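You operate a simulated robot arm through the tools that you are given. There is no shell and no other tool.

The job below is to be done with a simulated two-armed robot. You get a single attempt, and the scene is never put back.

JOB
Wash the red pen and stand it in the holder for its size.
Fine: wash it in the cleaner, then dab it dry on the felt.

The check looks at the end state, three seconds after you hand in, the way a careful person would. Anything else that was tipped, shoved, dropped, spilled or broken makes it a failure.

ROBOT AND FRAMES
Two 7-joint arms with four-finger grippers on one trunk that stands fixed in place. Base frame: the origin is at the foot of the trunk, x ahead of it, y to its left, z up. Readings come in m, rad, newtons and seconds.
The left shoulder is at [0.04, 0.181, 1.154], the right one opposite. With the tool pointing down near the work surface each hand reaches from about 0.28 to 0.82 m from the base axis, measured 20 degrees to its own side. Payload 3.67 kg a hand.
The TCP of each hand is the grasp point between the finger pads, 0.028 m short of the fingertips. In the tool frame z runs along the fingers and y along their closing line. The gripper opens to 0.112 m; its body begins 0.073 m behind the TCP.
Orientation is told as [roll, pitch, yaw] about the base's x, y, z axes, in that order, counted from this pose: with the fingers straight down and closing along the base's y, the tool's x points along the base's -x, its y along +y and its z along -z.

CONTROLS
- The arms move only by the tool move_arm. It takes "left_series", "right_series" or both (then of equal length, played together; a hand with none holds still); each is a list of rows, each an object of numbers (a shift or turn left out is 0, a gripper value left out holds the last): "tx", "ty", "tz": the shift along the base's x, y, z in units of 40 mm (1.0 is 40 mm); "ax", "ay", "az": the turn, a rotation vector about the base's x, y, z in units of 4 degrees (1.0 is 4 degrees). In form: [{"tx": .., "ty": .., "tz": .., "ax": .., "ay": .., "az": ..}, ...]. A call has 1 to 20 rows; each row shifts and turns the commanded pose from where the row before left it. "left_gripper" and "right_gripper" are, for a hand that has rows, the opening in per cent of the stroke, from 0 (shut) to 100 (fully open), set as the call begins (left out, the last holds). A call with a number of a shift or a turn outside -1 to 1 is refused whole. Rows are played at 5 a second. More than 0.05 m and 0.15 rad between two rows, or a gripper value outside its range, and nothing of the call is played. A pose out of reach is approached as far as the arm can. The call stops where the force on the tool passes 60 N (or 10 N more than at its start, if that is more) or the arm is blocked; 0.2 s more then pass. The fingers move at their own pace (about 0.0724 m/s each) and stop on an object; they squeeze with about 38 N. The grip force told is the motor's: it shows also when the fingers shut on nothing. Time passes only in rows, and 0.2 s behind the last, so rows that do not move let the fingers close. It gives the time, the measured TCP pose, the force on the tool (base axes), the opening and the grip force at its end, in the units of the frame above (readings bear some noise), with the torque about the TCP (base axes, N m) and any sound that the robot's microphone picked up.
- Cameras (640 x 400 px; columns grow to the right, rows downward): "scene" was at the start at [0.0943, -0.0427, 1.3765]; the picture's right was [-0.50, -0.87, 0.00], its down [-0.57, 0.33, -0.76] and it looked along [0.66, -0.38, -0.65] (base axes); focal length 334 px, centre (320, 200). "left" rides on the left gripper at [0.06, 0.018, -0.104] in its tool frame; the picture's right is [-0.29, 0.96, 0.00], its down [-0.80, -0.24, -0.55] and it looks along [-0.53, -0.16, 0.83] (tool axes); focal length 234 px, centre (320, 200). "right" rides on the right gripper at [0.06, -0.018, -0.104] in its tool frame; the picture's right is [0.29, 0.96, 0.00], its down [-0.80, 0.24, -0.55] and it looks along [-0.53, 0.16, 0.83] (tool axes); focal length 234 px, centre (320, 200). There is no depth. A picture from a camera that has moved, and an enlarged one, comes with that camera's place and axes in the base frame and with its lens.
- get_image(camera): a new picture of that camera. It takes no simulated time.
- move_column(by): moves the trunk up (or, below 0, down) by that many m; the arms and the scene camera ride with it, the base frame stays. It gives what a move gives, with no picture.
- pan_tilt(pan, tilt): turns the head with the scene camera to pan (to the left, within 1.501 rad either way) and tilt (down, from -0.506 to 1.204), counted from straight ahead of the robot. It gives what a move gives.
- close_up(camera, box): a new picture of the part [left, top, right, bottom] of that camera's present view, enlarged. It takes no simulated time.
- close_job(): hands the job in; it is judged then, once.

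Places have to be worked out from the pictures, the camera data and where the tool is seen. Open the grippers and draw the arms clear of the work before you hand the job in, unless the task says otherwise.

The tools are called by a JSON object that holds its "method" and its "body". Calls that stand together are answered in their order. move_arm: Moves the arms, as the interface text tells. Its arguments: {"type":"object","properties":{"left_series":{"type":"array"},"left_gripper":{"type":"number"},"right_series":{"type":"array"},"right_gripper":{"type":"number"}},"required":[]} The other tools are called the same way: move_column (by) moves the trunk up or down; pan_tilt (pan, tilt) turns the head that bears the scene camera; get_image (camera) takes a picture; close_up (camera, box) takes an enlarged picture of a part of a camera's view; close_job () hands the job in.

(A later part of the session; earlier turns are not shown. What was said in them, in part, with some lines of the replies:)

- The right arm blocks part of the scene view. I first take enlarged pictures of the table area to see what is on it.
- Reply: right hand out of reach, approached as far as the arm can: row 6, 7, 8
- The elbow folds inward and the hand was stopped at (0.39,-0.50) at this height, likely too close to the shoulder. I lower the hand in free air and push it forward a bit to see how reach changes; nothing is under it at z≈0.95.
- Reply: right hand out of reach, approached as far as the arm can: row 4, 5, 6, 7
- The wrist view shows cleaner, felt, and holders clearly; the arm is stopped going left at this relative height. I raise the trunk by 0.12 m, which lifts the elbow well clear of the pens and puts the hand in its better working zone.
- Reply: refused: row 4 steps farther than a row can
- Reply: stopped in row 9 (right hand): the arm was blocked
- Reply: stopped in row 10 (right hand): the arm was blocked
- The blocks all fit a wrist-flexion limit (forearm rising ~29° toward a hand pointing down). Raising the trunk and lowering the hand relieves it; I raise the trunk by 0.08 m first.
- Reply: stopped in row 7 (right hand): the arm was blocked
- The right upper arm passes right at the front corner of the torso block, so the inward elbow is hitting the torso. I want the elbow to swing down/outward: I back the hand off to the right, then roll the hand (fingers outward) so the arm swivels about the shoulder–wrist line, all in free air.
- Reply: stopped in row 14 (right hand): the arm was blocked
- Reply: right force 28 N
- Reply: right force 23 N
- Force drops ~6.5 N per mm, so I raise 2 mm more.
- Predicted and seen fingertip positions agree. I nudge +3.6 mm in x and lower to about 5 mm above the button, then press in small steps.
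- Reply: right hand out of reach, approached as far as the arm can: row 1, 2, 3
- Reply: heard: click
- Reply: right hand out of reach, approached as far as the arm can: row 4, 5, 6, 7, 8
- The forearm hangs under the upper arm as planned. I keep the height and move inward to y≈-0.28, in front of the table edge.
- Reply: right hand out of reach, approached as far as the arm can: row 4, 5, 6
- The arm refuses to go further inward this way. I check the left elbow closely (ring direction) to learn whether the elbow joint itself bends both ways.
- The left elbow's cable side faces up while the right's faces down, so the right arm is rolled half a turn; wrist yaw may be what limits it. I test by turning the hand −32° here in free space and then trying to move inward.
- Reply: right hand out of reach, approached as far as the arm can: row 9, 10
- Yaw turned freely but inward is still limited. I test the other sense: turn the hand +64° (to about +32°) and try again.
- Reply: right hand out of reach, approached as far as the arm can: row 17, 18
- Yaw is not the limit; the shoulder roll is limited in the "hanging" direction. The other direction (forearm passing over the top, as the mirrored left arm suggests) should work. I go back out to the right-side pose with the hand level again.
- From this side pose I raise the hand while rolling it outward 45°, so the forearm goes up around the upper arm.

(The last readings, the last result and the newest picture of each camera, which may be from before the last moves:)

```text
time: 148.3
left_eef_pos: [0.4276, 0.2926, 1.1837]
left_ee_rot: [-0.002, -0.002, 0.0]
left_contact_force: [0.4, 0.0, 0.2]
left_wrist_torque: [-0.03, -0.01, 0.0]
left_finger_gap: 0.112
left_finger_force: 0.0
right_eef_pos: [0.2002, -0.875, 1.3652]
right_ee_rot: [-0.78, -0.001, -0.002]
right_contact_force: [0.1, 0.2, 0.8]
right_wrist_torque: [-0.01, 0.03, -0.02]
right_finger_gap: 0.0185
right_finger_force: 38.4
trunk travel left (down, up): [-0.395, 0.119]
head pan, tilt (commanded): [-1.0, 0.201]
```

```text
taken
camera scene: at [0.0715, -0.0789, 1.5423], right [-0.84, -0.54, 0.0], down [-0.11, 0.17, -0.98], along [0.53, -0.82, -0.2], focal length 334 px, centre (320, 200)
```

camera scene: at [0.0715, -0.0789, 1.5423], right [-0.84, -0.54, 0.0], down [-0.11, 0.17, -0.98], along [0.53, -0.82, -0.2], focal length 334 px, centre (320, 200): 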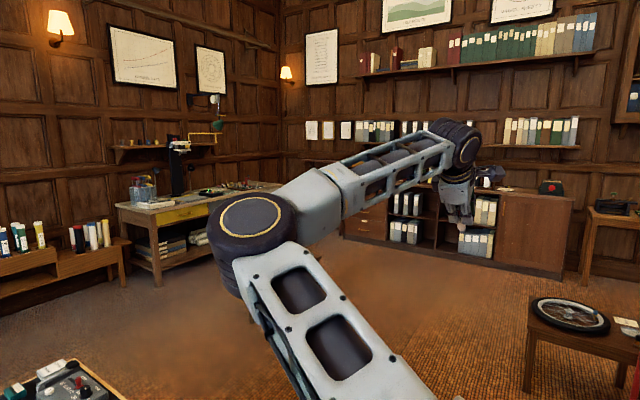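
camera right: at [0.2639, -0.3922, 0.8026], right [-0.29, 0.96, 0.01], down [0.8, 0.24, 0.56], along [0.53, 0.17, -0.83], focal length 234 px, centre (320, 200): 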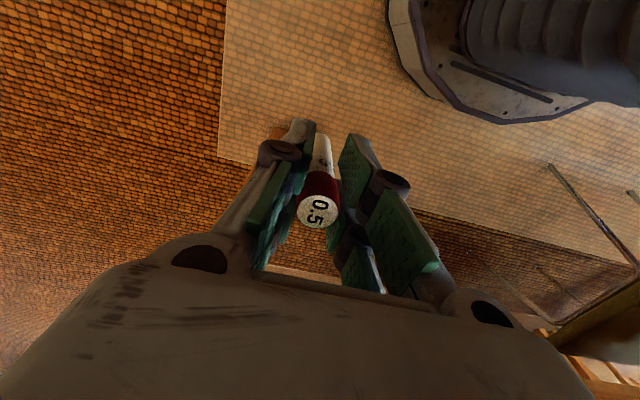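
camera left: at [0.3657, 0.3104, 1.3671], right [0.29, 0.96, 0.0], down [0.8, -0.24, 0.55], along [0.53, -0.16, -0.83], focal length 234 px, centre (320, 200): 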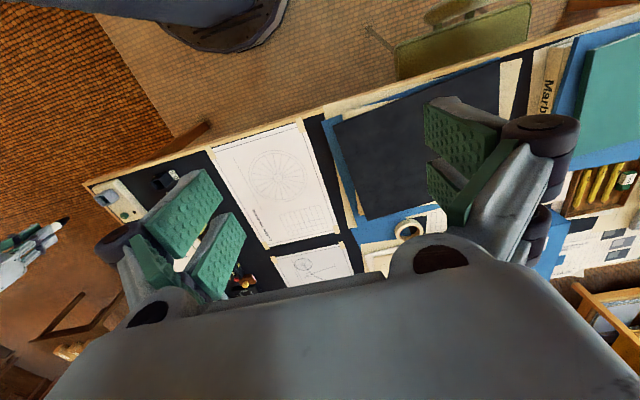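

Works: the forearm is rising over the elbow. I continue raising to the forearm-up position with the hand pointing outward.

{"method": "move_arm", "body": {"right_series": [{"tx": 0.167, "ty": 0.365, "tz": 0.656, "ax": -0.94}, {"tx": 0.167, "ty": 0.365, "tz": 0.656, "ax": -0.94}, {"tx": 0.167, "ty": 0.365, "tz": 0.656, "ax": -0.94}, {"tx": 0.167, "ty": 0.365, "tz": 0.656, "ax": -0.94}, {"tx": 0.167, "ty": 0.365, "tz": 0.656, "ax": -0.94}, {"tx": 0.167, "ty": 0.365, "tz": 0.656, "ax": -0.94}, {"tx": 0.167, "ty": 0.365, "tz": 0.656, "ax": -0.94}, {"tx": 0.167, "ty": 0.365, "tz": 0.656, "ax": -0.94}, {"tx": 0.167, "ty": 0.365, "tz": 0.656, "ax": -0.94}, {"tx": 0.167, "ty": 0.365, "tz": 0.656, "ax": -0.94}, {"tx": 0.167, "ty": 0.365, "tz": 0.656, "ax": -0.94}, {"tx": 0.167, "ty": 0.365, "tz": 0.656, "ax": -0.94}, {}, {}]}}

{"method": "pan_tilt", "body": {"pan": -1.0, "tilt": 0.0}}

{"method": "get_image", "body": {"camera": "scene"}}

```text
time: 151.3
left_eef_pos: [0.4289, 0.2934, 1.1834]
left_ee_rot: [0.0, -0.001, -0.001]
left_contact_force: [-0.3, 0.6, -0.3]
left_wrist_torque: [0.01, 0.0, 0.0]
left_finger_gap: 0.112
left_finger_force: 0.1
right_eef_pos: [0.2812, -0.7003, 1.6803]
right_ee_rot: [-1.57, -0.002, 0.001]
right_contact_force: [-0.2, 0.6, 0.0]
right_wrist_torque: [-0.04, -0.03, -0.01]
right_finger_gap: 0.0186
right_finger_force: 38.3
trunk travel left (down, up): [-0.395, 0.119]
head pan, tilt (commanded): [-1.0, 0.201]
```

```text
time: 152.0
left_eef_pos: [0.4269, 0.293, 1.1836]
left_ee_rot: [0.0, 0.0, 0.0]
left_contact_force: [-0.1, -0.5, 0.1]
left_wrist_torque: [-0.01, 0.0, 0.01]
left_finger_gap: 0.1117
left_finger_force: 0.0
right_eef_pos: [0.2827, -0.6999, 1.6799]
right_ee_rot: [-1.569, -0.002, 0.0]
right_contact_force: [0.8, -0.3, -0.8]
right_wrist_torque: [-0.01, 0.03, -0.01]
right_finger_gap: 0.0186
right_finger_force: 37.7
trunk travel left (down, up): [-0.395, 0.119]
head pan, tilt (commanded): [-1.0, 0.0]
```

```text
taken
camera scene: at [0.0698, -0.0761, 1.5608], right [-0.84, -0.54, 0.0], down [0.0, 0.0, -1.0], along [0.54, -0.84, 0.0], focal length 334 px, centre (320, 200)
```

scene: 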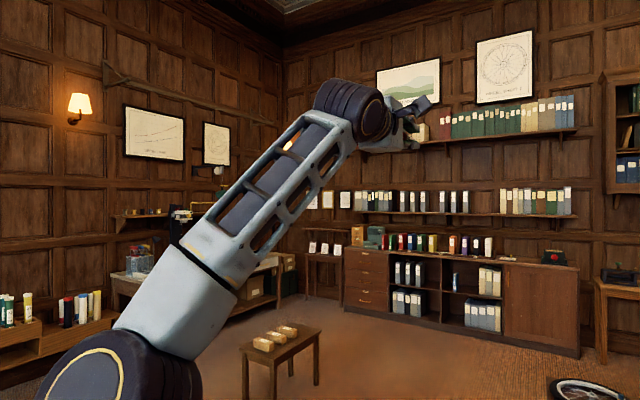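

The forearm is up now. Next I rotate the hand half a turn about the vertical through the wrist (first 80°), so it will point inward later. It is all free air at z≈1.68.

{"method": "move_arm", "body": {"right_series": [{"az": -1, "tx": -0.3837, "ty": 0.0134}, {"az": -1, "tx": -0.3818, "ty": 0.0401}, {"az": -1, "tx": -0.3781, "ty": 0.0667}, {"az": -1, "tx": -0.3725, "ty": 0.0929}, {"az": -1, "tx": -0.3651, "ty": 0.1186}, {"az": -1, "tx": -0.356, "ty": 0.1438}, {"az": -1, "tx": -0.345, "ty": 0.1683}, {"az": -1, "tx": -0.3325, "ty": 0.192}, {"az": -1, "tx": -0.3183, "ty": 0.2147}, {"az": -1, "tx": -0.3025, "ty": 0.2364}, {"az": -1, "tx": -0.2853, "ty": 0.2569}, {"az": -1, "tx": -0.2666, "ty": 0.2762}, {"az": -1, "tx": -0.2468, "ty": 0.2941}, {"az": -1, "tx": -0.2257, "ty": 0.3106}, {"az": -1, "tx": -0.2034, "ty": 0.3255}, {"az": -1, "tx": -0.1802, "ty": 0.339}, {"az": -1, "tx": -0.1561, "ty": 0.3507}, {"az": -1, "tx": -0.1313, "ty": 0.3608}, {"az": -1, "tx": -0.1058, "ty": 0.369}, {"az": -1, "tx": -0.0798, "ty": 0.3755}]}}

{"method": "get_image", "body": {"camera": "scene"}}

```text
time: 156.2
left_eef_pos: [0.4281, 0.2929, 1.1832]
left_ee_rot: [-0.001, -0.003, -0.001]
left_contact_force: [-0.4, 0.8, -0.3]
left_wrist_torque: [-0.01, 0.04, 0.02]
left_finger_gap: 0.1122
left_finger_force: 0.1
right_eef_pos: [0.064, -0.5183, 1.6791]
right_ee_rot: [-1.566, -0.002, -1.396]
right_contact_force: [-0.5, 0.3, -0.6]
right_wrist_torque: [0.0, 0.0, -0.01]
right_finger_gap: 0.0186
right_finger_force: 38.4
trunk travel left (down, up): [-0.395, 0.119]
head pan, tilt (commanded): [-1.0, 0.0]
```

```text
taken
camera scene: at [0.0694, -0.0765, 1.5608], right [-0.84, -0.54, 0.0], down [0.0, 0.0, -1.0], along [0.54, -0.84, 0.0], focal length 334 px, centre (320, 200)
```

scene: 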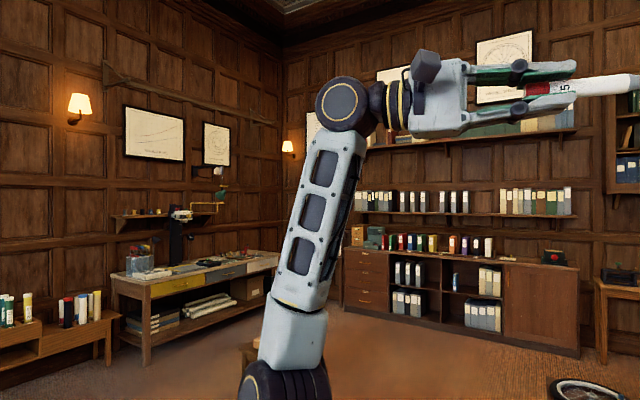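

The hand swings round well; the pen is visible from the side with a white tip. I take a close look at it, then complete the half turn.

{"method": "close_up", "body": {"camera": "scene", "box": [480, 40, 640, 160]}}

{"method": "move_arm", "body": {"right_series": [{"az": -1, "tx": -0.0534, "ty": 0.3802}, {"az": -1, "tx": -0.0268, "ty": 0.383}, {"az": -1, "tx": 0.0, "ty": 0.3839}, {"az": -1, "tx": 0.0268, "ty": 0.383}, {"az": -1, "tx": 0.0534, "ty": 0.3802}, {"az": -1, "tx": 0.0798, "ty": 0.3755}, {"az": -1, "tx": 0.1058, "ty": 0.369}, {"az": -1, "tx": 0.1313, "ty": 0.3608}, {"az": -1, "tx": 0.1561, "ty": 0.3507}, {"az": -1, "tx": 0.1802, "ty": 0.339}]}}

{"method": "get_image", "body": {"camera": "scene"}}

```text
3.33 times, centred on (560, 100) of scene
camera zoom: at [0.0694, -0.0765, 1.5608], right [-0.84, -0.54, 0.0], down [0.0, 0.0, -1.0], along [0.54, -0.84, 0.0], focal length 1114 px, centre (-480, 533)
```

zoom: 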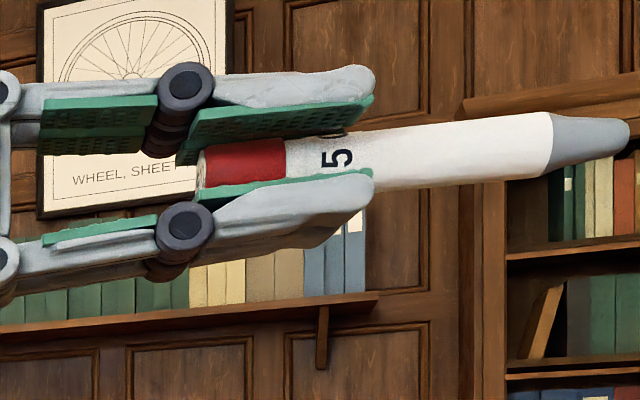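

```text
time: 158.4
left_eef_pos: [0.4268, 0.2936, 1.1828]
left_ee_rot: [-0.001, -0.002, 0.0]
left_contact_force: [0.0, 0.1, 1.0]
left_wrist_torque: [-0.01, 0.02, -0.01]
left_finger_gap: 0.112
left_finger_force: 0.1
right_eef_pos: [0.0909, -0.3701, 1.6778]
right_ee_rot: [-1.568, -0.002, -2.097]
right_contact_force: [-0.2, -0.3, -0.5]
right_wrist_torque: [0.03, 0.0, -0.03]
right_finger_gap: 0.0183
right_finger_force: 38.0
trunk travel left (down, up): [-0.395, 0.119]
head pan, tilt (commanded): [-1.0, 0.0]
```

```text
taken
camera scene: at [0.0695, -0.0765, 1.5608], right [-0.84, -0.54, 0.0], down [0.0, 0.0, -1.0], along [0.54, -0.84, 0.0], focal length 334 px, centre (320, 200)
```

scene: 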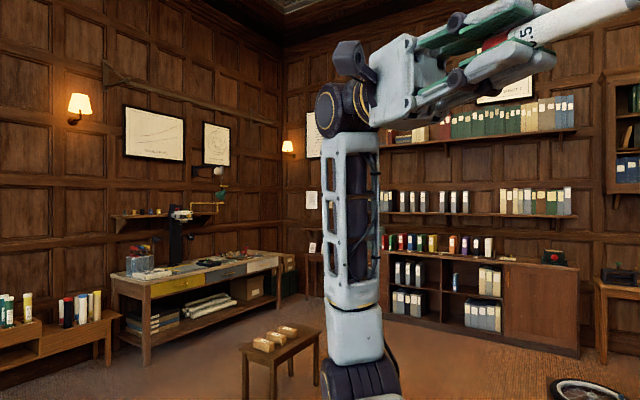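

The pen sits straight in the grip; its nib is now a clean dry grey. I finish the half turn.

{"method": "move_arm", "body": {"right_series": [{"az": -1, "tx": 0.2034, "ty": 0.3255}, {"az": -1, "tx": 0.2257, "ty": 0.3106}, {"az": -1, "tx": 0.2468, "ty": 0.2941}, {"az": -1, "tx": 0.2666, "ty": 0.2762}, {"az": -1, "tx": 0.2853, "ty": 0.2569}, {"az": -1, "tx": 0.3025, "ty": 0.2364}, {"az": -1, "tx": 0.3183, "ty": 0.2147}, {"az": -1, "tx": 0.3325, "ty": 0.192}, {"az": -1, "tx": 0.345, "ty": 0.1683}, {"az": -1, "tx": 0.356, "ty": 0.1438}, {"az": -1, "tx": 0.3651, "ty": 0.1186}, {"az": -1, "tx": 0.3725, "ty": 0.0929}, {"az": -1, "tx": 0.3781, "ty": 0.0667}, {"az": -1, "tx": 0.3818, "ty": 0.0401}, {"az": -1, "tx": 0.3837, "ty": 0.0134}, {}, {}]}}

{"method": "pan_tilt", "body": {"pan": -0.6, "tilt": 0.0}}

{"method": "get_image", "body": {"camera": "scene"}}

```text
time: 162.0
left_eef_pos: [0.4278, 0.292, 1.1836]
left_ee_rot: [0.001, -0.003, 0.0]
left_contact_force: [-0.4, 0.3, -0.3]
left_wrist_torque: [-0.01, -0.02, 0.04]
left_finger_gap: 0.1119
left_finger_force: 0.0
right_eef_pos: [0.2814, -0.2606, 1.6788]
right_ee_rot: [-1.567, -0.002, 3.143]
right_contact_force: [0.8, 0.4, 0.5]
right_wrist_torque: [-0.04, 0.01, 0.01]
right_finger_gap: 0.0185
right_finger_force: 38.4
trunk travel left (down, up): [-0.395, 0.119]
head pan, tilt (commanded): [-1.0, 0.0]
```

```text
time: 162.9
left_eef_pos: [0.4286, 0.2931, 1.1833]
left_ee_rot: [-0.001, -0.002, -0.002]
left_contact_force: [0.1, 0.1, -0.3]
left_wrist_torque: [0.0, 0.02, 0.03]
left_finger_gap: 0.1123
left_finger_force: 0.0
right_eef_pos: [0.281, -0.26, 1.6788]
right_ee_rot: [-1.567, -0.001, -3.142]
right_contact_force: [0.3, -0.3, -0.2]
right_wrist_torque: [-0.02, 0.02, 0.01]
right_finger_gap: 0.0186
right_finger_force: 38.3
trunk travel left (down, up): [-0.395, 0.119]
head pan, tilt (commanded): [-0.6, 0.0]
```

```text
taken
camera scene: at [0.0952, -0.0515, 1.5608], right [-0.57, -0.82, 0.0], down [0.0, 0.0, -1.0], along [0.82, -0.57, 0.0], focal length 334 px, centre (320, 200)
```

scene: 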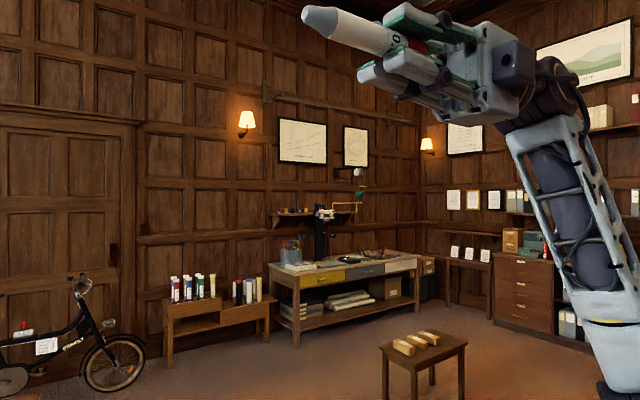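

Hand now points inward with the forearm up. I bring the forearm over to the inside: lowering the hand while rolling it back to fingers-down, first half.

{"method": "move_arm", "body": {"right_series": [{"tx": 0.123, "ty": 0.2625, "tz": -0.49, "ax": -0.9375}, {"tx": 0.123, "ty": 0.2625, "tz": -0.49, "ax": -0.9375}, {"tx": 0.123, "ty": 0.2625, "tz": -0.49, "ax": -0.9375}, {"tx": 0.123, "ty": 0.2625, "tz": -0.49, "ax": -0.9375}, {"tx": 0.123, "ty": 0.2625, "tz": -0.49, "ax": -0.9375}, {"tx": 0.123, "ty": 0.2625, "tz": -0.49, "ax": -0.9375}, {"tx": 0.123, "ty": 0.2625, "tz": -0.49, "ax": -0.9375}, {"tx": 0.123, "ty": 0.2625, "tz": -0.49, "ax": -0.9375}, {"tx": 0.123, "ty": 0.2625, "tz": -0.49, "ax": -0.9375}, {"tx": 0.123, "ty": 0.2625, "tz": -0.49, "ax": -0.9375}, {"tx": 0.123, "ty": 0.2625, "tz": -0.49, "ax": -0.9375}, {"tx": 0.123, "ty": 0.2625, "tz": -0.49, "ax": -0.9375}, {}, {}]}}

{"method": "pan_tilt", "body": {"pan": -0.6, "tilt": 0.3}}

{"method": "get_image", "body": {"camera": "scene"}}

```text
time: 165.9
left_eef_pos: [0.427, 0.2917, 1.183]
left_ee_rot: [0.001, -0.003, 0.0]
left_contact_force: [0.0, -0.3, 0.0]
left_wrist_torque: [0.0, -0.01, -0.02]
left_finger_gap: 0.112
left_finger_force: 0.0
right_eef_pos: [0.3406, -0.1344, 1.4442]
right_ee_rot: [-0.782, -0.002, 3.141]
right_contact_force: [-0.7, -0.5, -0.5]
right_wrist_torque: [-0.03, -0.02, 0.0]
right_finger_gap: 0.0185
right_finger_force: 38.2
trunk travel left (down, up): [-0.395, 0.119]
head pan, tilt (commanded): [-0.6, 0.0]
```

```text
time: 166.7
left_eef_pos: [0.4268, 0.2938, 1.1834]
left_ee_rot: [-0.001, -0.001, 0.0]
left_contact_force: [-0.5, 0.6, -0.5]
left_wrist_torque: [-0.02, 0.01, 0.01]
left_finger_gap: 0.1121
left_finger_force: 0.0
right_eef_pos: [0.3409, -0.1344, 1.4443]
right_ee_rot: [-0.783, -0.002, 3.139]
right_contact_force: [-0.7, -0.1, -0.6]
right_wrist_torque: [0.01, -0.01, 0.0]
right_finger_gap: 0.0185
right_finger_force: 38.3
trunk travel left (down, up): [-0.395, 0.119]
head pan, tilt (commanded): [-0.6, 0.3]
```

```text
taken
camera scene: at [0.0981, -0.0531, 1.5331], right [-0.56, -0.83, 0.0], down [-0.24, 0.17, -0.96], along [0.79, -0.54, -0.3], focal length 334 px, centre (320, 200)
```

scene: 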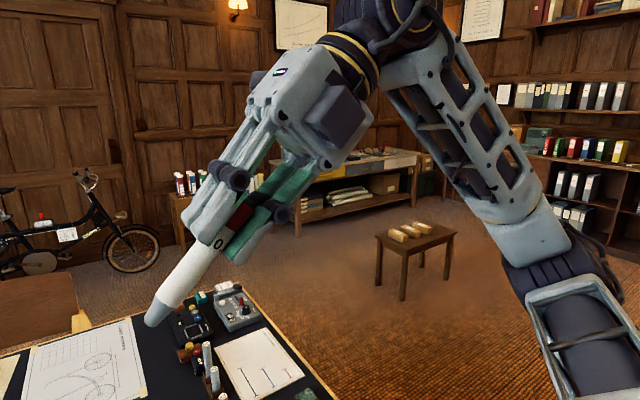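

The elbow is now on the outside, as wanted. I finish bringing the fingers to straight down while lowering to about (0.44,-0.17,1.09).

{"method": "move_arm", "body": {"right_series": [{"tx": 0.208, "ty": -0.083, "tz": -0.73, "ax": -0.9375}, {"tx": 0.208, "ty": -0.083, "tz": -0.73, "ax": -0.9375}, {"tx": 0.208, "ty": -0.083, "tz": -0.73, "ax": -0.9375}, {"tx": 0.208, "ty": -0.083, "tz": -0.73, "ax": -0.9375}, {"tx": 0.208, "ty": -0.083, "tz": -0.73, "ax": -0.9375}, {"tx": 0.208, "ty": -0.083, "tz": -0.73, "ax": -0.9375}, {"tx": 0.208, "ty": -0.083, "tz": -0.73, "ax": -0.9375}, {"tx": 0.208, "ty": -0.083, "tz": -0.73, "ax": -0.9375}, {"tx": 0.208, "ty": -0.083, "tz": -0.73, "ax": -0.9375}, {"tx": 0.208, "ty": -0.083, "tz": -0.73, "ax": -0.9375}, {"tx": 0.208, "ty": -0.083, "tz": -0.73, "ax": -0.9375}, {"tx": 0.208, "ty": -0.083, "tz": -0.73, "ax": -0.9}, {}, {}]}}

{"method": "pan_tilt", "body": {"pan": -0.5, "tilt": 0.75}}

{"method": "get_image", "body": {"camera": "scene"}}

{"method": "get_image", "body": {"camera": "right"}}

```text
time: 169.7
left_eef_pos: [0.4279, 0.2927, 1.1822]
left_ee_rot: [-0.001, -0.003, -0.001]
left_contact_force: [-0.5, -1.1, 0.7]
left_wrist_torque: [0.03, 0.03, 0.02]
left_finger_gap: 0.1122
left_finger_force: 0.1
right_eef_pos: [0.439, -0.1723, 1.0929]
right_ee_rot: [0.001, 0.001, 3.139]
right_contact_force: [-0.1, 0.6, -0.9]
right_wrist_torque: [-0.01, 0.02, 0.04]
right_finger_gap: 0.0185
right_finger_force: 38.0
trunk travel left (down, up): [-0.395, 0.119]
head pan, tilt (commanded): [-0.6, 0.3]
```

```text
time: 170.6
left_eef_pos: [0.4279, 0.2937, 1.1828]
left_ee_rot: [0.001, -0.001, 0.0]
left_contact_force: [-0.2, -1.2, 0.0]
left_wrist_torque: [0.0, 0.04, 0.03]
left_finger_gap: 0.1118
left_finger_force: 0.0
right_eef_pos: [0.4375, -0.1729, 1.0934]
right_ee_rot: [-0.001, 0.001, 3.14]
right_contact_force: [0.0, -1.1, 0.2]
right_wrist_torque: [-0.02, 0.03, 0.01]
right_finger_gap: 0.0188
right_finger_force: 38.0
trunk travel left (down, up): [-0.395, 0.119]
head pan, tilt (commanded): [-0.499, 0.75]
```

```text
taken
camera scene: at [0.0938, -0.0402, 1.4928], right [-0.48, -0.88, 0.0], down [-0.6, 0.33, -0.73], along [0.64, -0.35, -0.68], focal length 334 px, centre (320, 200)
```

scene: 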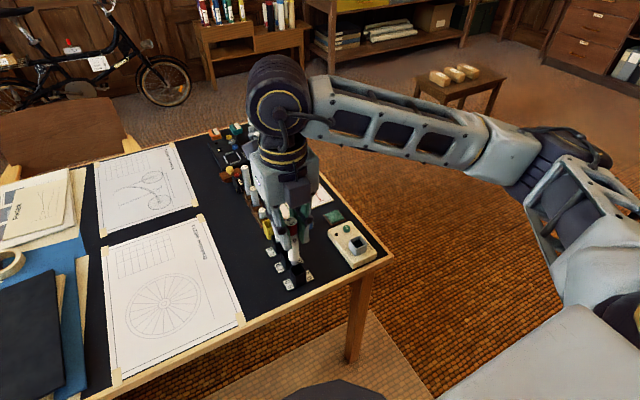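

```text
taken
camera right: at [0.4986, -0.1545, 1.1969], right [0.29, -0.96, 0.0], down [-0.8, -0.24, 0.55], along [-0.53, -0.16, -0.83], focal length 234 px, centre (320, 200)
```

right: 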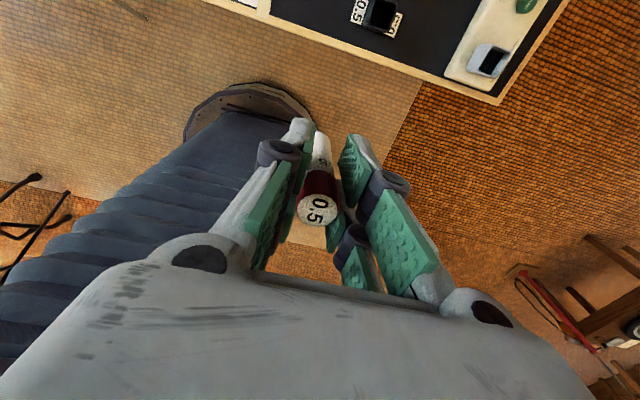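

Elbow-out posture with fingers straight down. I move the pen to above the 0.5 holder at z≈0.985 and check from the wrist camera.

{"method": "move_arm", "body": {"right_series": [{"tx": 0.734, "ty": -0.344, "tz": -0.675}, {"tx": 0.734, "ty": -0.344, "tz": -0.675}, {"tx": 0.734, "ty": -0.344, "tz": -0.675}, {"tx": 0.734, "ty": -0.344, "tz": -0.675}, {}, {}, {}]}}

{"method": "get_image", "body": {"camera": "right"}}

{"method": "get_image", "body": {"camera": "scene"}}

{"method": "close_up", "body": {"camera": "right", "box": [260, 60, 400, 180]}}

{"method": "close_up", "body": {"camera": "scene", "box": [230, 150, 390, 290]}}

```text
time: 172.2
left_eef_pos: [0.428, 0.2928, 1.1821]
left_ee_rot: [0.0, 0.0, 0.0]
left_contact_force: [0.1, 0.2, 0.4]
left_wrist_torque: [0.04, 0.02, 0.03]
left_finger_gap: 0.1118
left_finger_force: 0.1
right_eef_pos: [0.5559, -0.2299, 0.9847]
right_ee_rot: [0.0, 0.002, 3.14]
right_contact_force: [-0.2, 0.5, -1.0]
right_wrist_torque: [0.02, 0.04, 0.01]
right_finger_gap: 0.0185
right_finger_force: 38.4
trunk travel left (down, up): [-0.395, 0.119]
head pan, tilt (commanded): [-0.499, 0.75]
```

```text
taken
camera right: at [0.6167, -0.2114, 1.0889], right [0.29, -0.96, 0.0], down [-0.8, -0.24, 0.55], along [-0.53, -0.16, -0.83], focal length 234 px, centre (320, 200)
```

right: 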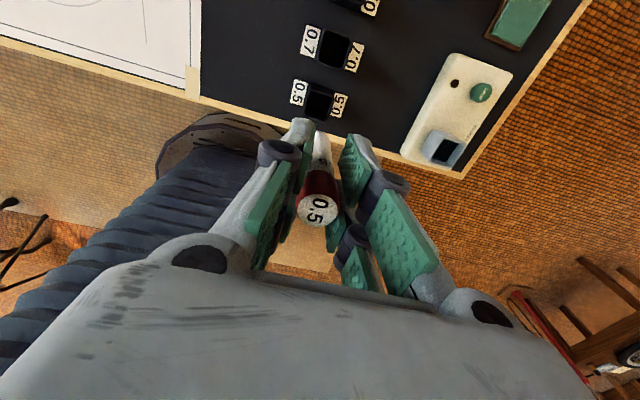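

```text
taken
camera scene: at [0.0942, -0.0403, 1.4927], right [-0.48, -0.88, 0.0], down [-0.6, 0.33, -0.73], along [0.64, -0.35, -0.68], focal length 334 px, centre (320, 200)
```

scene: 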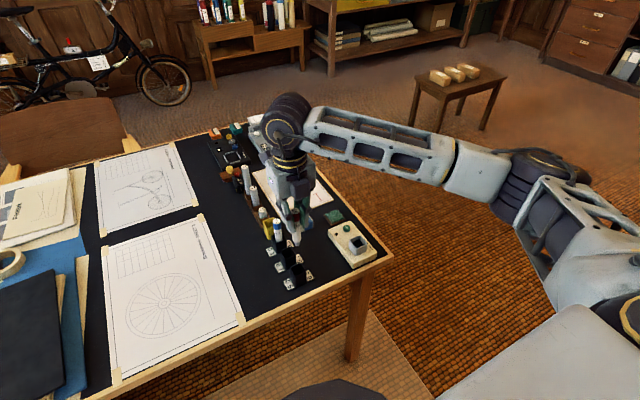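

```text
3.33 times, centred on (330, 120) of right
camera zoom: at [0.6167, -0.2114, 1.0889], right [0.29, -0.96, 0.0], down [-0.8, -0.24, 0.55], along [-0.53, -0.16, -0.83], focal length 781 px, centre (287, 467)
```

zoom: 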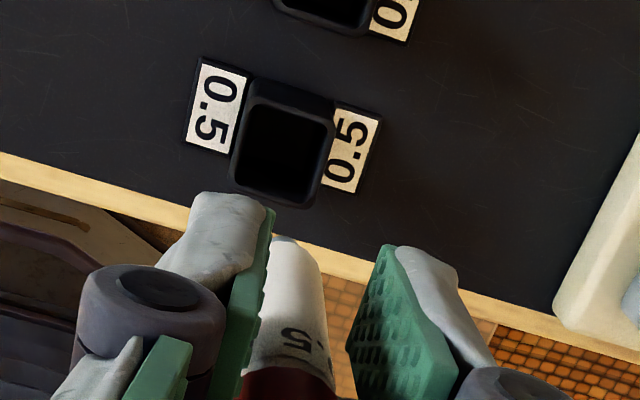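

```text
2.86 times, centred on (310, 220) of scene
camera zoom: at [0.0942, -0.0403, 1.4927], right [-0.48, -0.88, 0.0], down [-0.6, 0.33, -0.73], along [0.64, -0.35, -0.68], focal length 955 px, centre (349, 143)
```

zoom: 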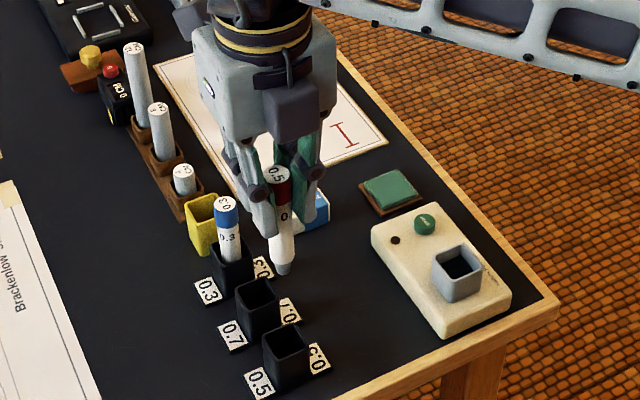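

Both views show the pen just above the 0.5 holder. I zoom further to measure the residual offset and the pen's tilt.

{"method": "close_up", "body": {"camera": "scene", "box": [275, 195, 335, 285]}}

{"method": "close_up", "body": {"camera": "right", "box": [295, 70, 355, 150]}}

```text
4.44 times, centred on (305, 240) of scene
camera zoom: at [0.0942, -0.0403, 1.4927], right [-0.48, -0.88, 0.0], down [-0.6, 0.33, -0.73], along [0.64, -0.35, -0.68], focal length 1485 px, centre (387, 22)
```

zoom: 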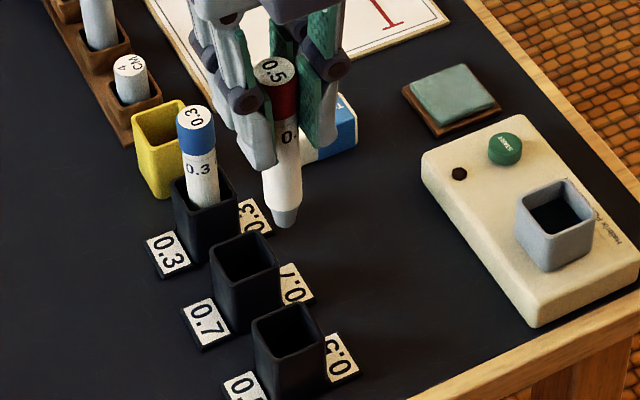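

```text
5.00 times, centred on (325, 110) of right
camera zoom: at [0.6167, -0.2114, 1.0889], right [0.29, -0.96, 0.0], down [-0.8, -0.24, 0.55], along [-0.53, -0.16, -0.83], focal length 1171 px, centre (295, 650)
```

zoom: 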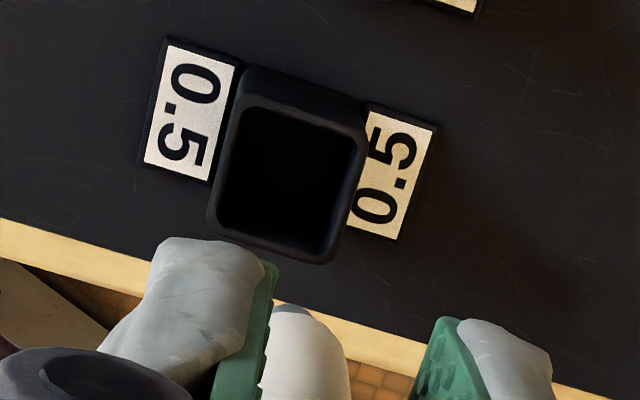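

The offset is about 2–3 mm toward −y. The nib is tapered, so capture is forgiving. I shift +2.4 mm in y and descend until the nib is just above the rim (z≈0.892), then check again.

{"method": "move_arm", "body": {"right_series": [{"ty": 0.06, "tx": 0.005}, {"tz": -0.8}, {"tz": -0.8}, {"tz": -0.7}, {}, {}, {}]}}

{"method": "close_up", "body": {"camera": "scene", "box": [275, 195, 335, 285]}}

{"method": "close_up", "body": {"camera": "right", "box": [280, 70, 370, 190]}}

```text
time: 173.8
left_eef_pos: [0.4269, 0.2924, 1.1827]
left_ee_rot: [0.0, -0.004, 0.0]
left_contact_force: [0.4, 0.2, -0.6]
left_wrist_torque: [0.02, 0.01, 0.0]
left_finger_gap: 0.112
left_finger_force: 0.0
right_eef_pos: [0.5569, -0.2257, 0.8925]
right_ee_rot: [0.0, 0.0, 3.14]
right_contact_force: [0.4, 0.4, -1.3]
right_wrist_torque: [-0.02, -0.05, -0.02]
right_finger_gap: 0.0184
right_finger_force: 38.4
trunk travel left (down, up): [-0.395, 0.119]
head pan, tilt (commanded): [-0.499, 0.75]
```

```text
4.44 times, centred on (305, 240) of scene
camera zoom: at [0.094, -0.0402, 1.4927], right [-0.48, -0.88, 0.0], down [-0.6, 0.33, -0.73], along [0.64, -0.35, -0.68], focal length 1485 px, centre (387, 22)
```

zoom: 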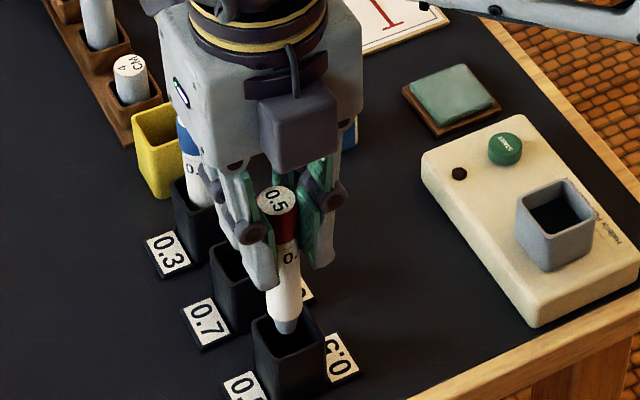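

```text
3.33 times, centred on (325, 130) of right
camera zoom: at [0.6171, -0.2077, 0.997], right [0.29, -0.96, 0.0], down [-0.8, -0.24, 0.55], along [-0.53, -0.16, -0.83], focal length 781 px, centre (303, 433)
```

zoom: 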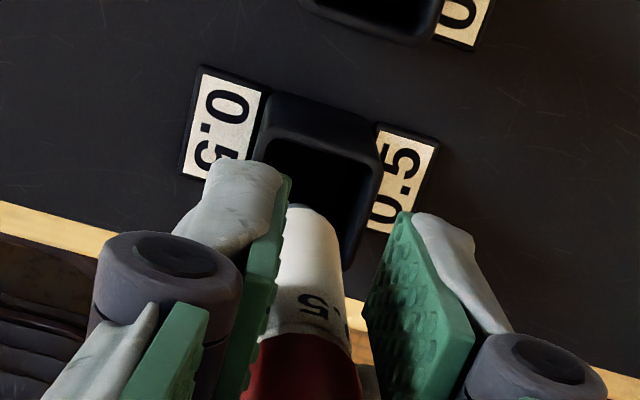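

The nib sits over the hole in the scene view; the wrist view suggests ~1–2 mm toward −y, so I take −1 mm and lower gently into the hole, watching the force.

{"method": "move_arm", "body": {"right_series": [{"ty": -0.025}, {"tz": -0.25}, {"tz": -0.25}, {}, {}]}}

{"method": "close_up", "body": {"camera": "scene", "box": [275, 195, 335, 285]}}

{"method": "close_up", "body": {"camera": "right", "box": [280, 70, 370, 190]}}

```text
time: 175.0
left_eef_pos: [0.4274, 0.2921, 1.1832]
left_ee_rot: [0.0, -0.002, 0.001]
left_contact_force: [-0.3, 0.0, 0.5]
left_wrist_torque: [-0.01, 0.0, -0.01]
left_finger_gap: 0.1119
left_finger_force: 0.1
right_eef_pos: [0.5563, -0.2271, 0.8736]
right_ee_rot: [0.0, 0.002, 3.14]
right_contact_force: [0.9, -0.3, -0.5]
right_wrist_torque: [0.01, -0.02, 0.0]
right_finger_gap: 0.0183
right_finger_force: 38.1
trunk travel left (down, up): [-0.395, 0.119]
head pan, tilt (commanded): [-0.499, 0.75]
```

```text
4.44 times, centred on (305, 240) of scene
camera zoom: at [0.0939, -0.0402, 1.4927], right [-0.48, -0.88, 0.0], down [-0.6, 0.33, -0.73], along [0.64, -0.35, -0.68], focal length 1485 px, centre (387, 22)
```

zoom: 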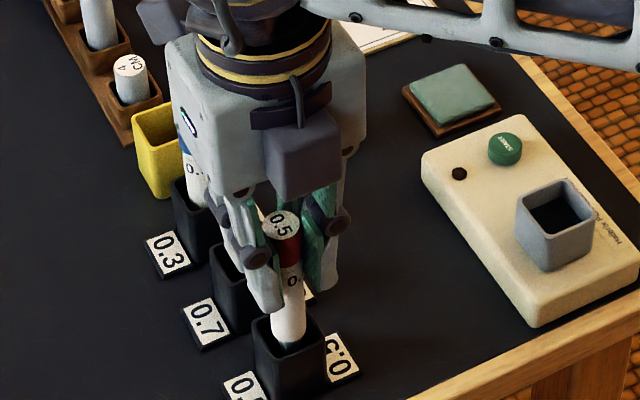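

```text
3.33 times, centred on (325, 130) of right
camera zoom: at [0.617, -0.2091, 0.9767], right [0.29, -0.96, 0.0], down [-0.8, -0.24, 0.55], along [-0.53, -0.16, -0.83], focal length 781 px, centre (303, 433)
```

zoom: 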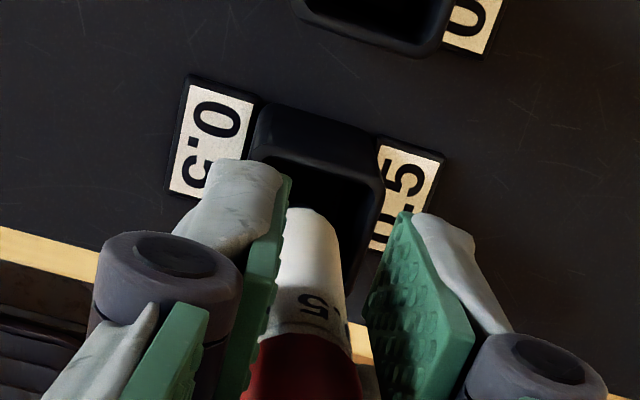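

No contact and the pen is centred in the holder. I continue down to z≈0.853.

{"method": "move_arm", "body": {"right_series": [{"tz": -0.2}, {"tz": -0.15}, {"tz": -0.15}, {}, {}]}}

{"method": "close_up", "body": {"camera": "scene", "box": [275, 195, 335, 285]}}

```text
time: 176.2
left_eef_pos: [0.4283, 0.2931, 1.1841]
left_ee_rot: [0.0, -0.002, 0.0]
left_contact_force: [-0.2, -0.4, -0.2]
left_wrist_torque: [-0.01, 0.01, -0.01]
left_finger_gap: 0.112
left_finger_force: 0.0
right_eef_pos: [0.557, -0.2275, 0.8537]
right_ee_rot: [0.0, -0.001, 3.141]
right_contact_force: [0.5, 0.6, 0.6]
right_wrist_torque: [0.01, -0.01, -0.03]
right_finger_gap: 0.0186
right_finger_force: 38.1
trunk travel left (down, up): [-0.395, 0.119]
head pan, tilt (commanded): [-0.499, 0.75]
```

```text
4.44 times, centred on (305, 240) of scene
camera zoom: at [0.0939, -0.0401, 1.4927], right [-0.48, -0.88, 0.0], down [-0.6, 0.33, -0.73], along [0.64, -0.35, -0.68], focal length 1485 px, centre (387, 22)
```

zoom: 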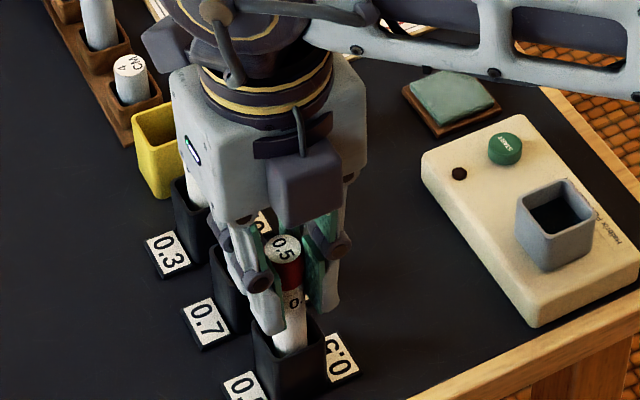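

Barrel is inside without contact. I continue in small steps until the nib meets the floor.

{"method": "move_arm", "body": {"right_series": [{"tz": -0.1}, {"tz": -0.05}, {}]}}

```text
time: 177.0
left_eef_pos: [0.4283, 0.2926, 1.184]
left_ee_rot: [-0.001, -0.001, 0.001]
left_contact_force: [0.6, -0.1, -0.2]
left_wrist_torque: [0.01, -0.01, 0.03]
left_finger_gap: 0.1121
left_finger_force: 0.1
right_eef_pos: [0.5565, -0.2275, 0.8484]
right_ee_rot: [0.0, -0.001, 3.139]
right_contact_force: [0.0, -0.8, -0.4]
right_wrist_torque: [0.0, 0.01, 0.0]
right_finger_gap: 0.0185
right_finger_force: 38.0
trunk travel left (down, up): [-0.395, 0.119]
head pan, tilt (commanded): [-0.499, 0.75]
```

No contact yet; a few more small steps down.

{"method": "move_arm", "body": {"right_series": [{"tz": -0.1}, {"tz": -0.05}, {}]}}

```text
time: 177.8
left_eef_pos: [0.4269, 0.2923, 1.1833]
left_ee_rot: [0.0, -0.001, 0.0]
left_contact_force: [0.3, -0.9, -0.3]
left_wrist_torque: [-0.01, -0.02, -0.04]
left_finger_gap: 0.112
left_finger_force: 0.1
right_eef_pos: [0.5573, -0.2283, 0.8414]
right_ee_rot: [-0.001, 0.0, 3.139]
right_contact_force: [0.6, 0.0, 0.5]
right_wrist_torque: [-0.01, 0.05, 0.03]
right_finger_gap: 0.0185
right_finger_force: 38.7
trunk travel left (down, up): [-0.395, 0.119]
head pan, tilt (commanded): [-0.499, 0.75]
```

Expected floor contact is around z≈0.838; I lower further in 2 mm steps.

{"method": "move_arm", "body": {"right_series": [{"tz": -0.06}, {"tz": -0.05}, {}]}}

```text
time: 178.6
left_eef_pos: [0.4243, 0.2941, 1.1835]
left_ee_rot: [0.0, -0.003, 0.0]
left_contact_force: [-0.4, -1.0, 0.1]
left_wrist_torque: [-0.04, 0.0, 0.05]
left_finger_gap: 0.1121
left_finger_force: 0.0
right_eef_pos: [0.5567, -0.2275, 0.8407]
right_ee_rot: [0.001, 0.005, 3.141]
right_contact_force: [-1.9, -1.6, 29.2]
right_wrist_torque: [-0.17, 0.31, 0.03]
right_finger_gap: 0.0186
right_finger_force: 37.8
trunk travel left (down, up): [-0.395, 0.119]
head pan, tilt (commanded): [-0.499, 0.75]
```

Floor contact: 29 N at z=0.8407, the pen is ~43 mm inside. I unload by raising the command ~3.6 mm, then check before releasing.

{"method": "move_arm", "body": {"right_series": [{"tz": 0.09}, {}, {}]}}

{"method": "close_up", "body": {"camera": "scene", "box": [275, 195, 335, 285]}}

{"method": "get_image", "body": {"camera": "right"}}

```text
time: 179.4
left_eef_pos: [0.4272, 0.2933, 1.1823]
left_ee_rot: [0.001, -0.003, 0.001]
left_contact_force: [-1.0, 0.6, 1.4]
left_wrist_torque: [-0.01, -0.01, 0.01]
left_finger_gap: 0.112
left_finger_force: 0.0
right_eef_pos: [0.5568, -0.2274, 0.841]
right_ee_rot: [0.003, 0.001, 3.141]
right_contact_force: [3.6, -0.6, 10.9]
right_wrist_torque: [0.0, -0.25, -0.02]
right_finger_gap: 0.0181
right_finger_force: 37.8
trunk travel left (down, up): [-0.395, 0.119]
head pan, tilt (commanded): [-0.499, 0.75]
```

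```text
4.44 times, centred on (305, 240) of scene
camera zoom: at [0.0933, -0.0397, 1.4927], right [-0.48, -0.88, 0.0], down [-0.6, 0.33, -0.73], along [0.64, -0.35, -0.68], focal length 1485 px, centre (387, 22)
```

zoom: 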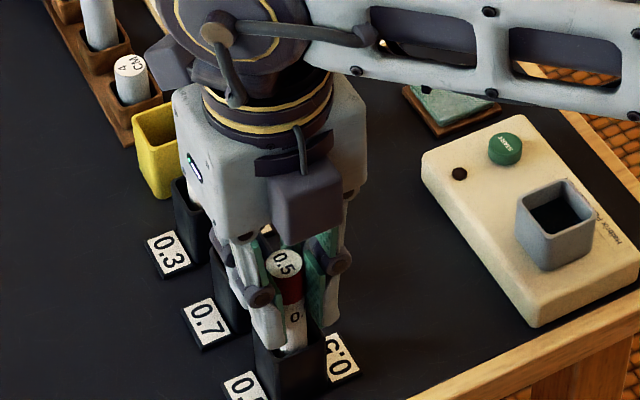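

```text
taken
camera right: at [0.617, -0.2089, 0.9439], right [0.29, -0.96, 0.0], down [-0.8, -0.24, 0.55], along [-0.53, -0.16, -0.83], focal length 234 px, centre (320, 200)
```

right: 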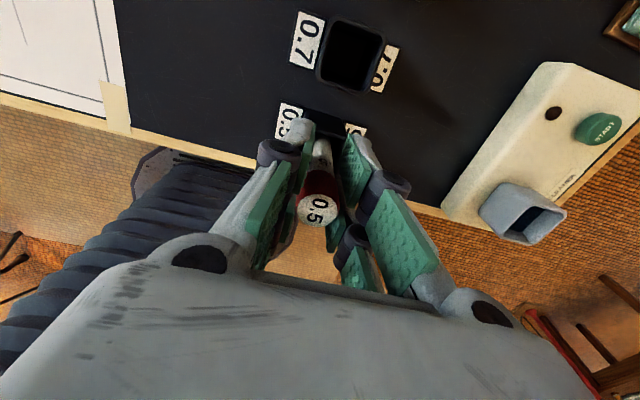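

About 11 N remains; I raise 1.6 mm more.

{"method": "move_arm", "body": {"right_series": [{"tz": 0.04}, {}, {}]}}

```text
time: 180.2
left_eef_pos: [0.4268, 0.2934, 1.1823]
left_ee_rot: [0.0, -0.004, -0.001]
left_contact_force: [0.6, -0.2, -0.5]
left_wrist_torque: [-0.03, 0.02, 0.02]
left_finger_gap: 0.1121
left_finger_force: 0.0
right_eef_pos: [0.5568, -0.226, 0.8423]
right_ee_rot: [0.0, 0.0, 3.14]
right_contact_force: [-0.1, 0.1, -0.5]
right_wrist_torque: [0.01, 0.0, 0.0]
right_finger_gap: 0.0185
right_finger_force: 38.4
trunk travel left (down, up): [-0.395, 0.119]
head pan, tilt (commanded): [-0.499, 0.75]
```

Unloaded. I open the fingers slightly and look.

{"method": "move_arm", "body": {"right_series": [{}, {}, {}, {}], "right_gripper": 32}}

{"method": "close_up", "body": {"camera": "right", "box": [260, 70, 400, 240]}}

{"method": "close_up", "body": {"camera": "scene", "box": [275, 195, 335, 285]}}

```text
time: 181.2
left_eef_pos: [0.4267, 0.2926, 1.1834]
left_ee_rot: [0.001, -0.002, 0.001]
left_contact_force: [0.0, -0.4, -0.9]
left_wrist_torque: [-0.02, -0.01, 0.02]
left_finger_gap: 0.1118
left_finger_force: 0.1
right_eef_pos: [0.5577, -0.2279, 0.8432]
right_ee_rot: [-0.001, -0.001, 3.139]
right_contact_force: [-0.8, 0.0, 0.6]
right_wrist_torque: [0.02, 0.02, -0.02]
right_finger_gap: 0.0358
right_finger_force: 0.0
trunk travel left (down, up): [-0.395, 0.119]
head pan, tilt (commanded): [-0.499, 0.75]
```

```text
2.35 times, centred on (330, 155) of right
camera zoom: at [0.6174, -0.2093, 0.946], right [0.29, -0.96, 0.0], down [-0.8, -0.24, 0.55], along [-0.53, -0.16, -0.83], focal length 551 px, centre (296, 306)
```

zoom: 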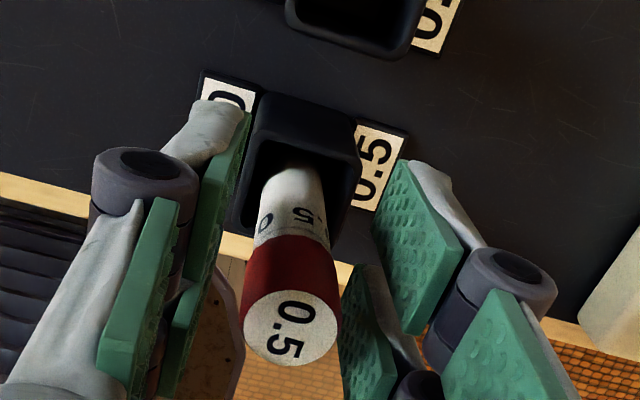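

```text
4.44 times, centred on (305, 240) of scene
camera zoom: at [0.0939, -0.0401, 1.4927], right [-0.48, -0.88, 0.0], down [-0.6, 0.33, -0.73], along [0.64, -0.35, -0.68], focal length 1485 px, centre (387, 22)
```

zoom: 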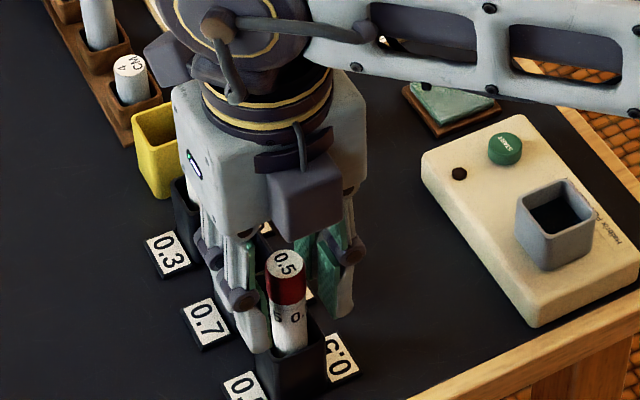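

The pen stands in the 0.5 holder by itself. I open wider and rise straight up.

{"method": "move_arm", "body": {"right_series": [{}, {}, {"tz": 0.3}, {"tz": 0.6}, {"tz": 0.8}, {"tz": 0.9}, {"tz": 0.9}, {"tz": 0.9}, {"tz": 0.9}, {}], "right_gripper": 62}}

{"method": "get_image", "body": {"camera": "scene"}}

{"method": "close_up", "body": {"camera": "scene", "box": [230, 150, 390, 290]}}

{"method": "get_image", "body": {"camera": "right"}}

```text
time: 183.4
left_eef_pos: [0.4276, 0.2937, 1.1829]
left_ee_rot: [0.0, 0.0, 0.002]
left_contact_force: [0.6, -0.4, -0.7]
left_wrist_torque: [0.02, -0.02, -0.01]
left_finger_gap: 0.1119
left_finger_force: 0.0
right_eef_pos: [0.5574, -0.2284, 1.0558]
right_ee_rot: [-0.001, 0.001, 3.14]
right_contact_force: [-0.4, 0.1, 0.3]
right_wrist_torque: [0.03, -0.01, 0.0]
right_finger_gap: 0.0692
right_finger_force: 0.2
trunk travel left (down, up): [-0.395, 0.119]
head pan, tilt (commanded): [-0.499, 0.75]
```

```text
taken
camera scene: at [0.0941, -0.0404, 1.4927], right [-0.48, -0.88, 0.0], down [-0.6, 0.33, -0.73], along [0.64, -0.35, -0.68], focal length 334 px, centre (320, 200)
```

scene: 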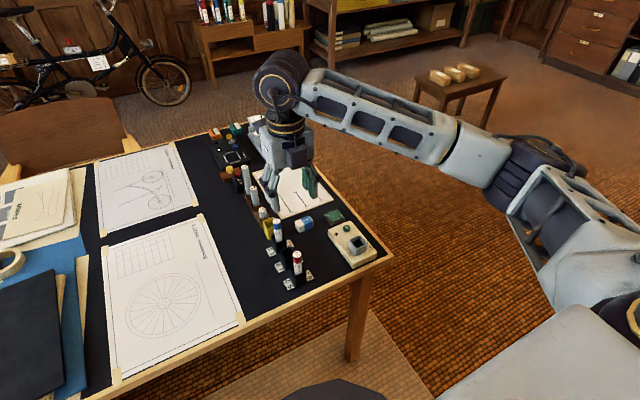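

```text
2.86 times, centred on (310, 220) of scene
camera zoom: at [0.0941, -0.0404, 1.4927], right [-0.48, -0.88, 0.0], down [-0.6, 0.33, -0.73], along [0.64, -0.35, -0.68], focal length 955 px, centre (349, 143)
```

zoom: 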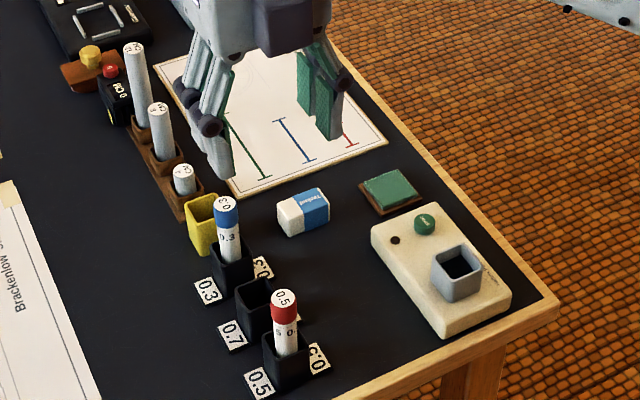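

```text
taken
camera right: at [0.6185, -0.2097, 1.1582], right [0.29, -0.96, 0.0], down [-0.8, -0.24, 0.55], along [-0.53, -0.16, -0.83], focal length 234 px, centre (320, 200)
```

right: 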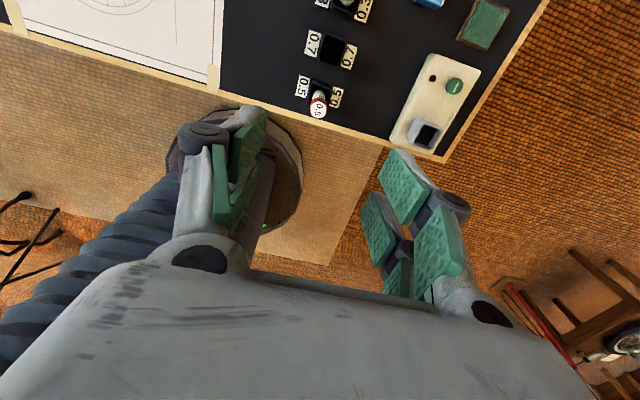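

The red pen stands in the 0.5 holder and everything else is in place. I draw the right arm up and back off the table with the gripper open.

{"method": "move_arm", "body": {"right_series": [{"tz": 0.8}, {"tx": -0.74, "ty": -0.3, "tz": 0.4}, {"tx": -0.74, "ty": -0.3, "tz": 0.4}, {"tx": -0.74, "ty": -0.3, "tz": 0.4}, {"tx": -0.74, "ty": -0.3, "tz": 0.4}, {"tx": -0.74, "ty": -0.3, "tz": 0.4}, {}, {}], "right_gripper": 100}}

{"method": "get_image", "body": {"camera": "scene"}}

{"method": "close_up", "body": {"camera": "scene", "box": [250, 200, 350, 300]}}

{"method": "close_up", "body": {"camera": "scene", "box": [190, 110, 390, 260]}}

```text
time: 185.2
left_eef_pos: [0.4275, 0.2921, 1.1826]
left_ee_rot: [0.0, -0.001, 0.0]
left_contact_force: [0.3, -0.9, -0.3]
left_wrist_torque: [0.0, 0.02, 0.01]
left_finger_gap: 0.1118
left_finger_force: 0.1
right_eef_pos: [0.4099, -0.2881, 1.1669]
right_ee_rot: [0.0, 0.0, 3.14]
right_contact_force: [-0.2, -0.4, -0.9]
right_wrist_torque: [-0.02, 0.0, 0.02]
right_finger_gap: 0.1118
right_finger_force: 0.0
trunk travel left (down, up): [-0.395, 0.119]
head pan, tilt (commanded): [-0.499, 0.75]
```

```text
taken
camera scene: at [0.0937, -0.0403, 1.4927], right [-0.48, -0.88, 0.0], down [-0.6, 0.33, -0.73], along [0.64, -0.35, -0.68], focal length 334 px, centre (320, 200)
```

scene: 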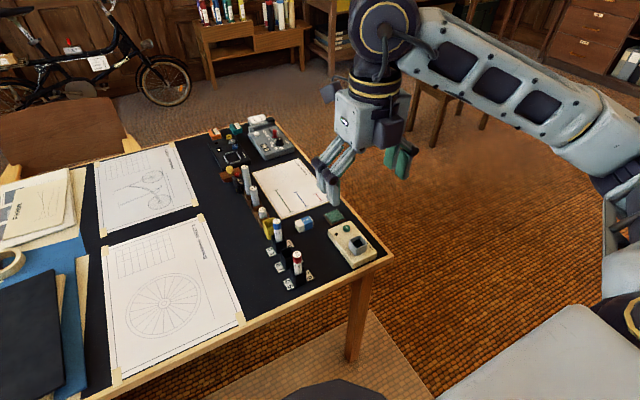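

```text
4.00 times, centred on (300, 250) of scene
camera zoom: at [0.0937, -0.0403, 1.4927], right [-0.48, -0.88, 0.0], down [-0.6, 0.33, -0.73], along [0.64, -0.35, -0.68], focal length 1337 px, centre (400, 0)
```

zoom: 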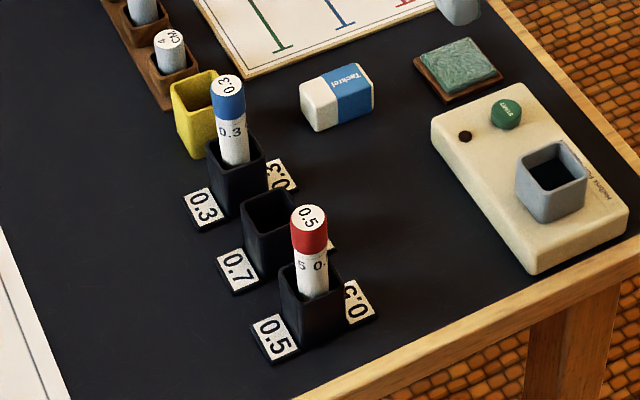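

```text
2.67 times, centred on (290, 185) of scene
camera zoom: at [0.0937, -0.0403, 1.4927], right [-0.48, -0.88, 0.0], down [-0.6, 0.33, -0.73], along [0.64, -0.35, -0.68], focal length 891 px, centre (400, 240)
```

zoom: 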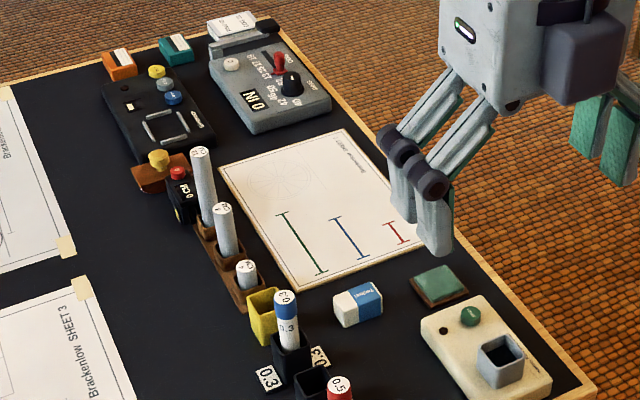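

The pen stands upright in the 0.5 holder, with the holders, eraser, felt, cleaner, and other pens all undisturbed. I move the right hand a little further back off the table.

{"method": "move_arm", "body": {"right_series": [{"tx": -0.4, "ty": -0.7}, {"tx": -0.4, "ty": -0.7}, {"tx": -0.4, "ty": -0.7}, {}, {}]}}

{"method": "get_image", "body": {"camera": "scene"}}

```text
time: 186.4
left_eef_pos: [0.4269, 0.2924, 1.1831]
left_ee_rot: [0.0, -0.001, 0.0]
left_contact_force: [0.6, 0.4, 0.3]
left_wrist_torque: [-0.01, 0.01, -0.02]
left_finger_gap: 0.1118
left_finger_force: 0.1
right_eef_pos: [0.3602, -0.3719, 1.1652]
right_ee_rot: [0.0, -0.001, 3.139]
right_contact_force: [-0.3, -0.1, 0.6]
right_wrist_torque: [0.02, -0.02, -0.01]
right_finger_gap: 0.1121
right_finger_force: 0.0
trunk travel left (down, up): [-0.395, 0.119]
head pan, tilt (commanded): [-0.499, 0.75]
```

```text
taken
camera scene: at [0.0938, -0.0404, 1.4927], right [-0.48, -0.88, 0.0], down [-0.6, 0.33, -0.73], along [0.64, -0.35, -0.68], focal length 334 px, centre (320, 200)
```

scene: 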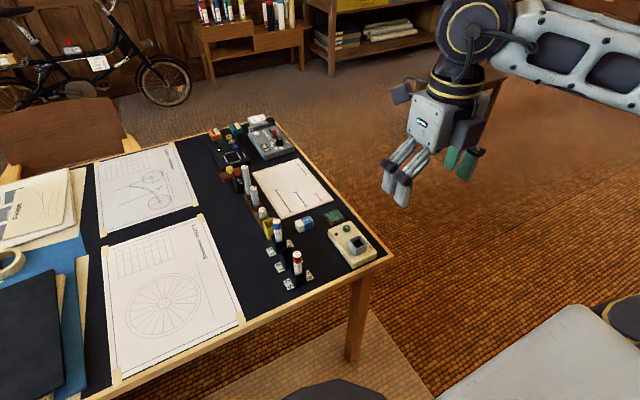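

Both arms are clear with the grippers open. The red pen has been washed and dabbed dry, and it stands in the 0.5 holder, so I hand the job in.

{"method": "close_job", "body": {}}

```text
The job is handed in.
```

I washed the red pen in the cleaner, dabbed it dry on the felt and stood it in the 0.5 holder, and the job is handed in. I don't have a verdict from the check yet.

- **Wash:** The pen stood in the cleaner's well, and I pressed START (it clicked and the indicator came on). I took the pen out only after the indicator had gone out.
- **Drying:** I dabbed the nib on the felt three times. Afterwards it looked clean and dry.
- **Holder:** The pen is marked 0.5, and both labels on its holder read 0.5. It was standing upright on its own when I let go.

In the last pictures everything else on the table looked undisturbed. Both grippers are open and both arms are clear of the table.

The right arm hit its reach limits partway through. With the pen in the gripper, I had to take the arm through some long moves beside the table and overhead before it could reach the holder. Nothing was touched or dropped during those moves.
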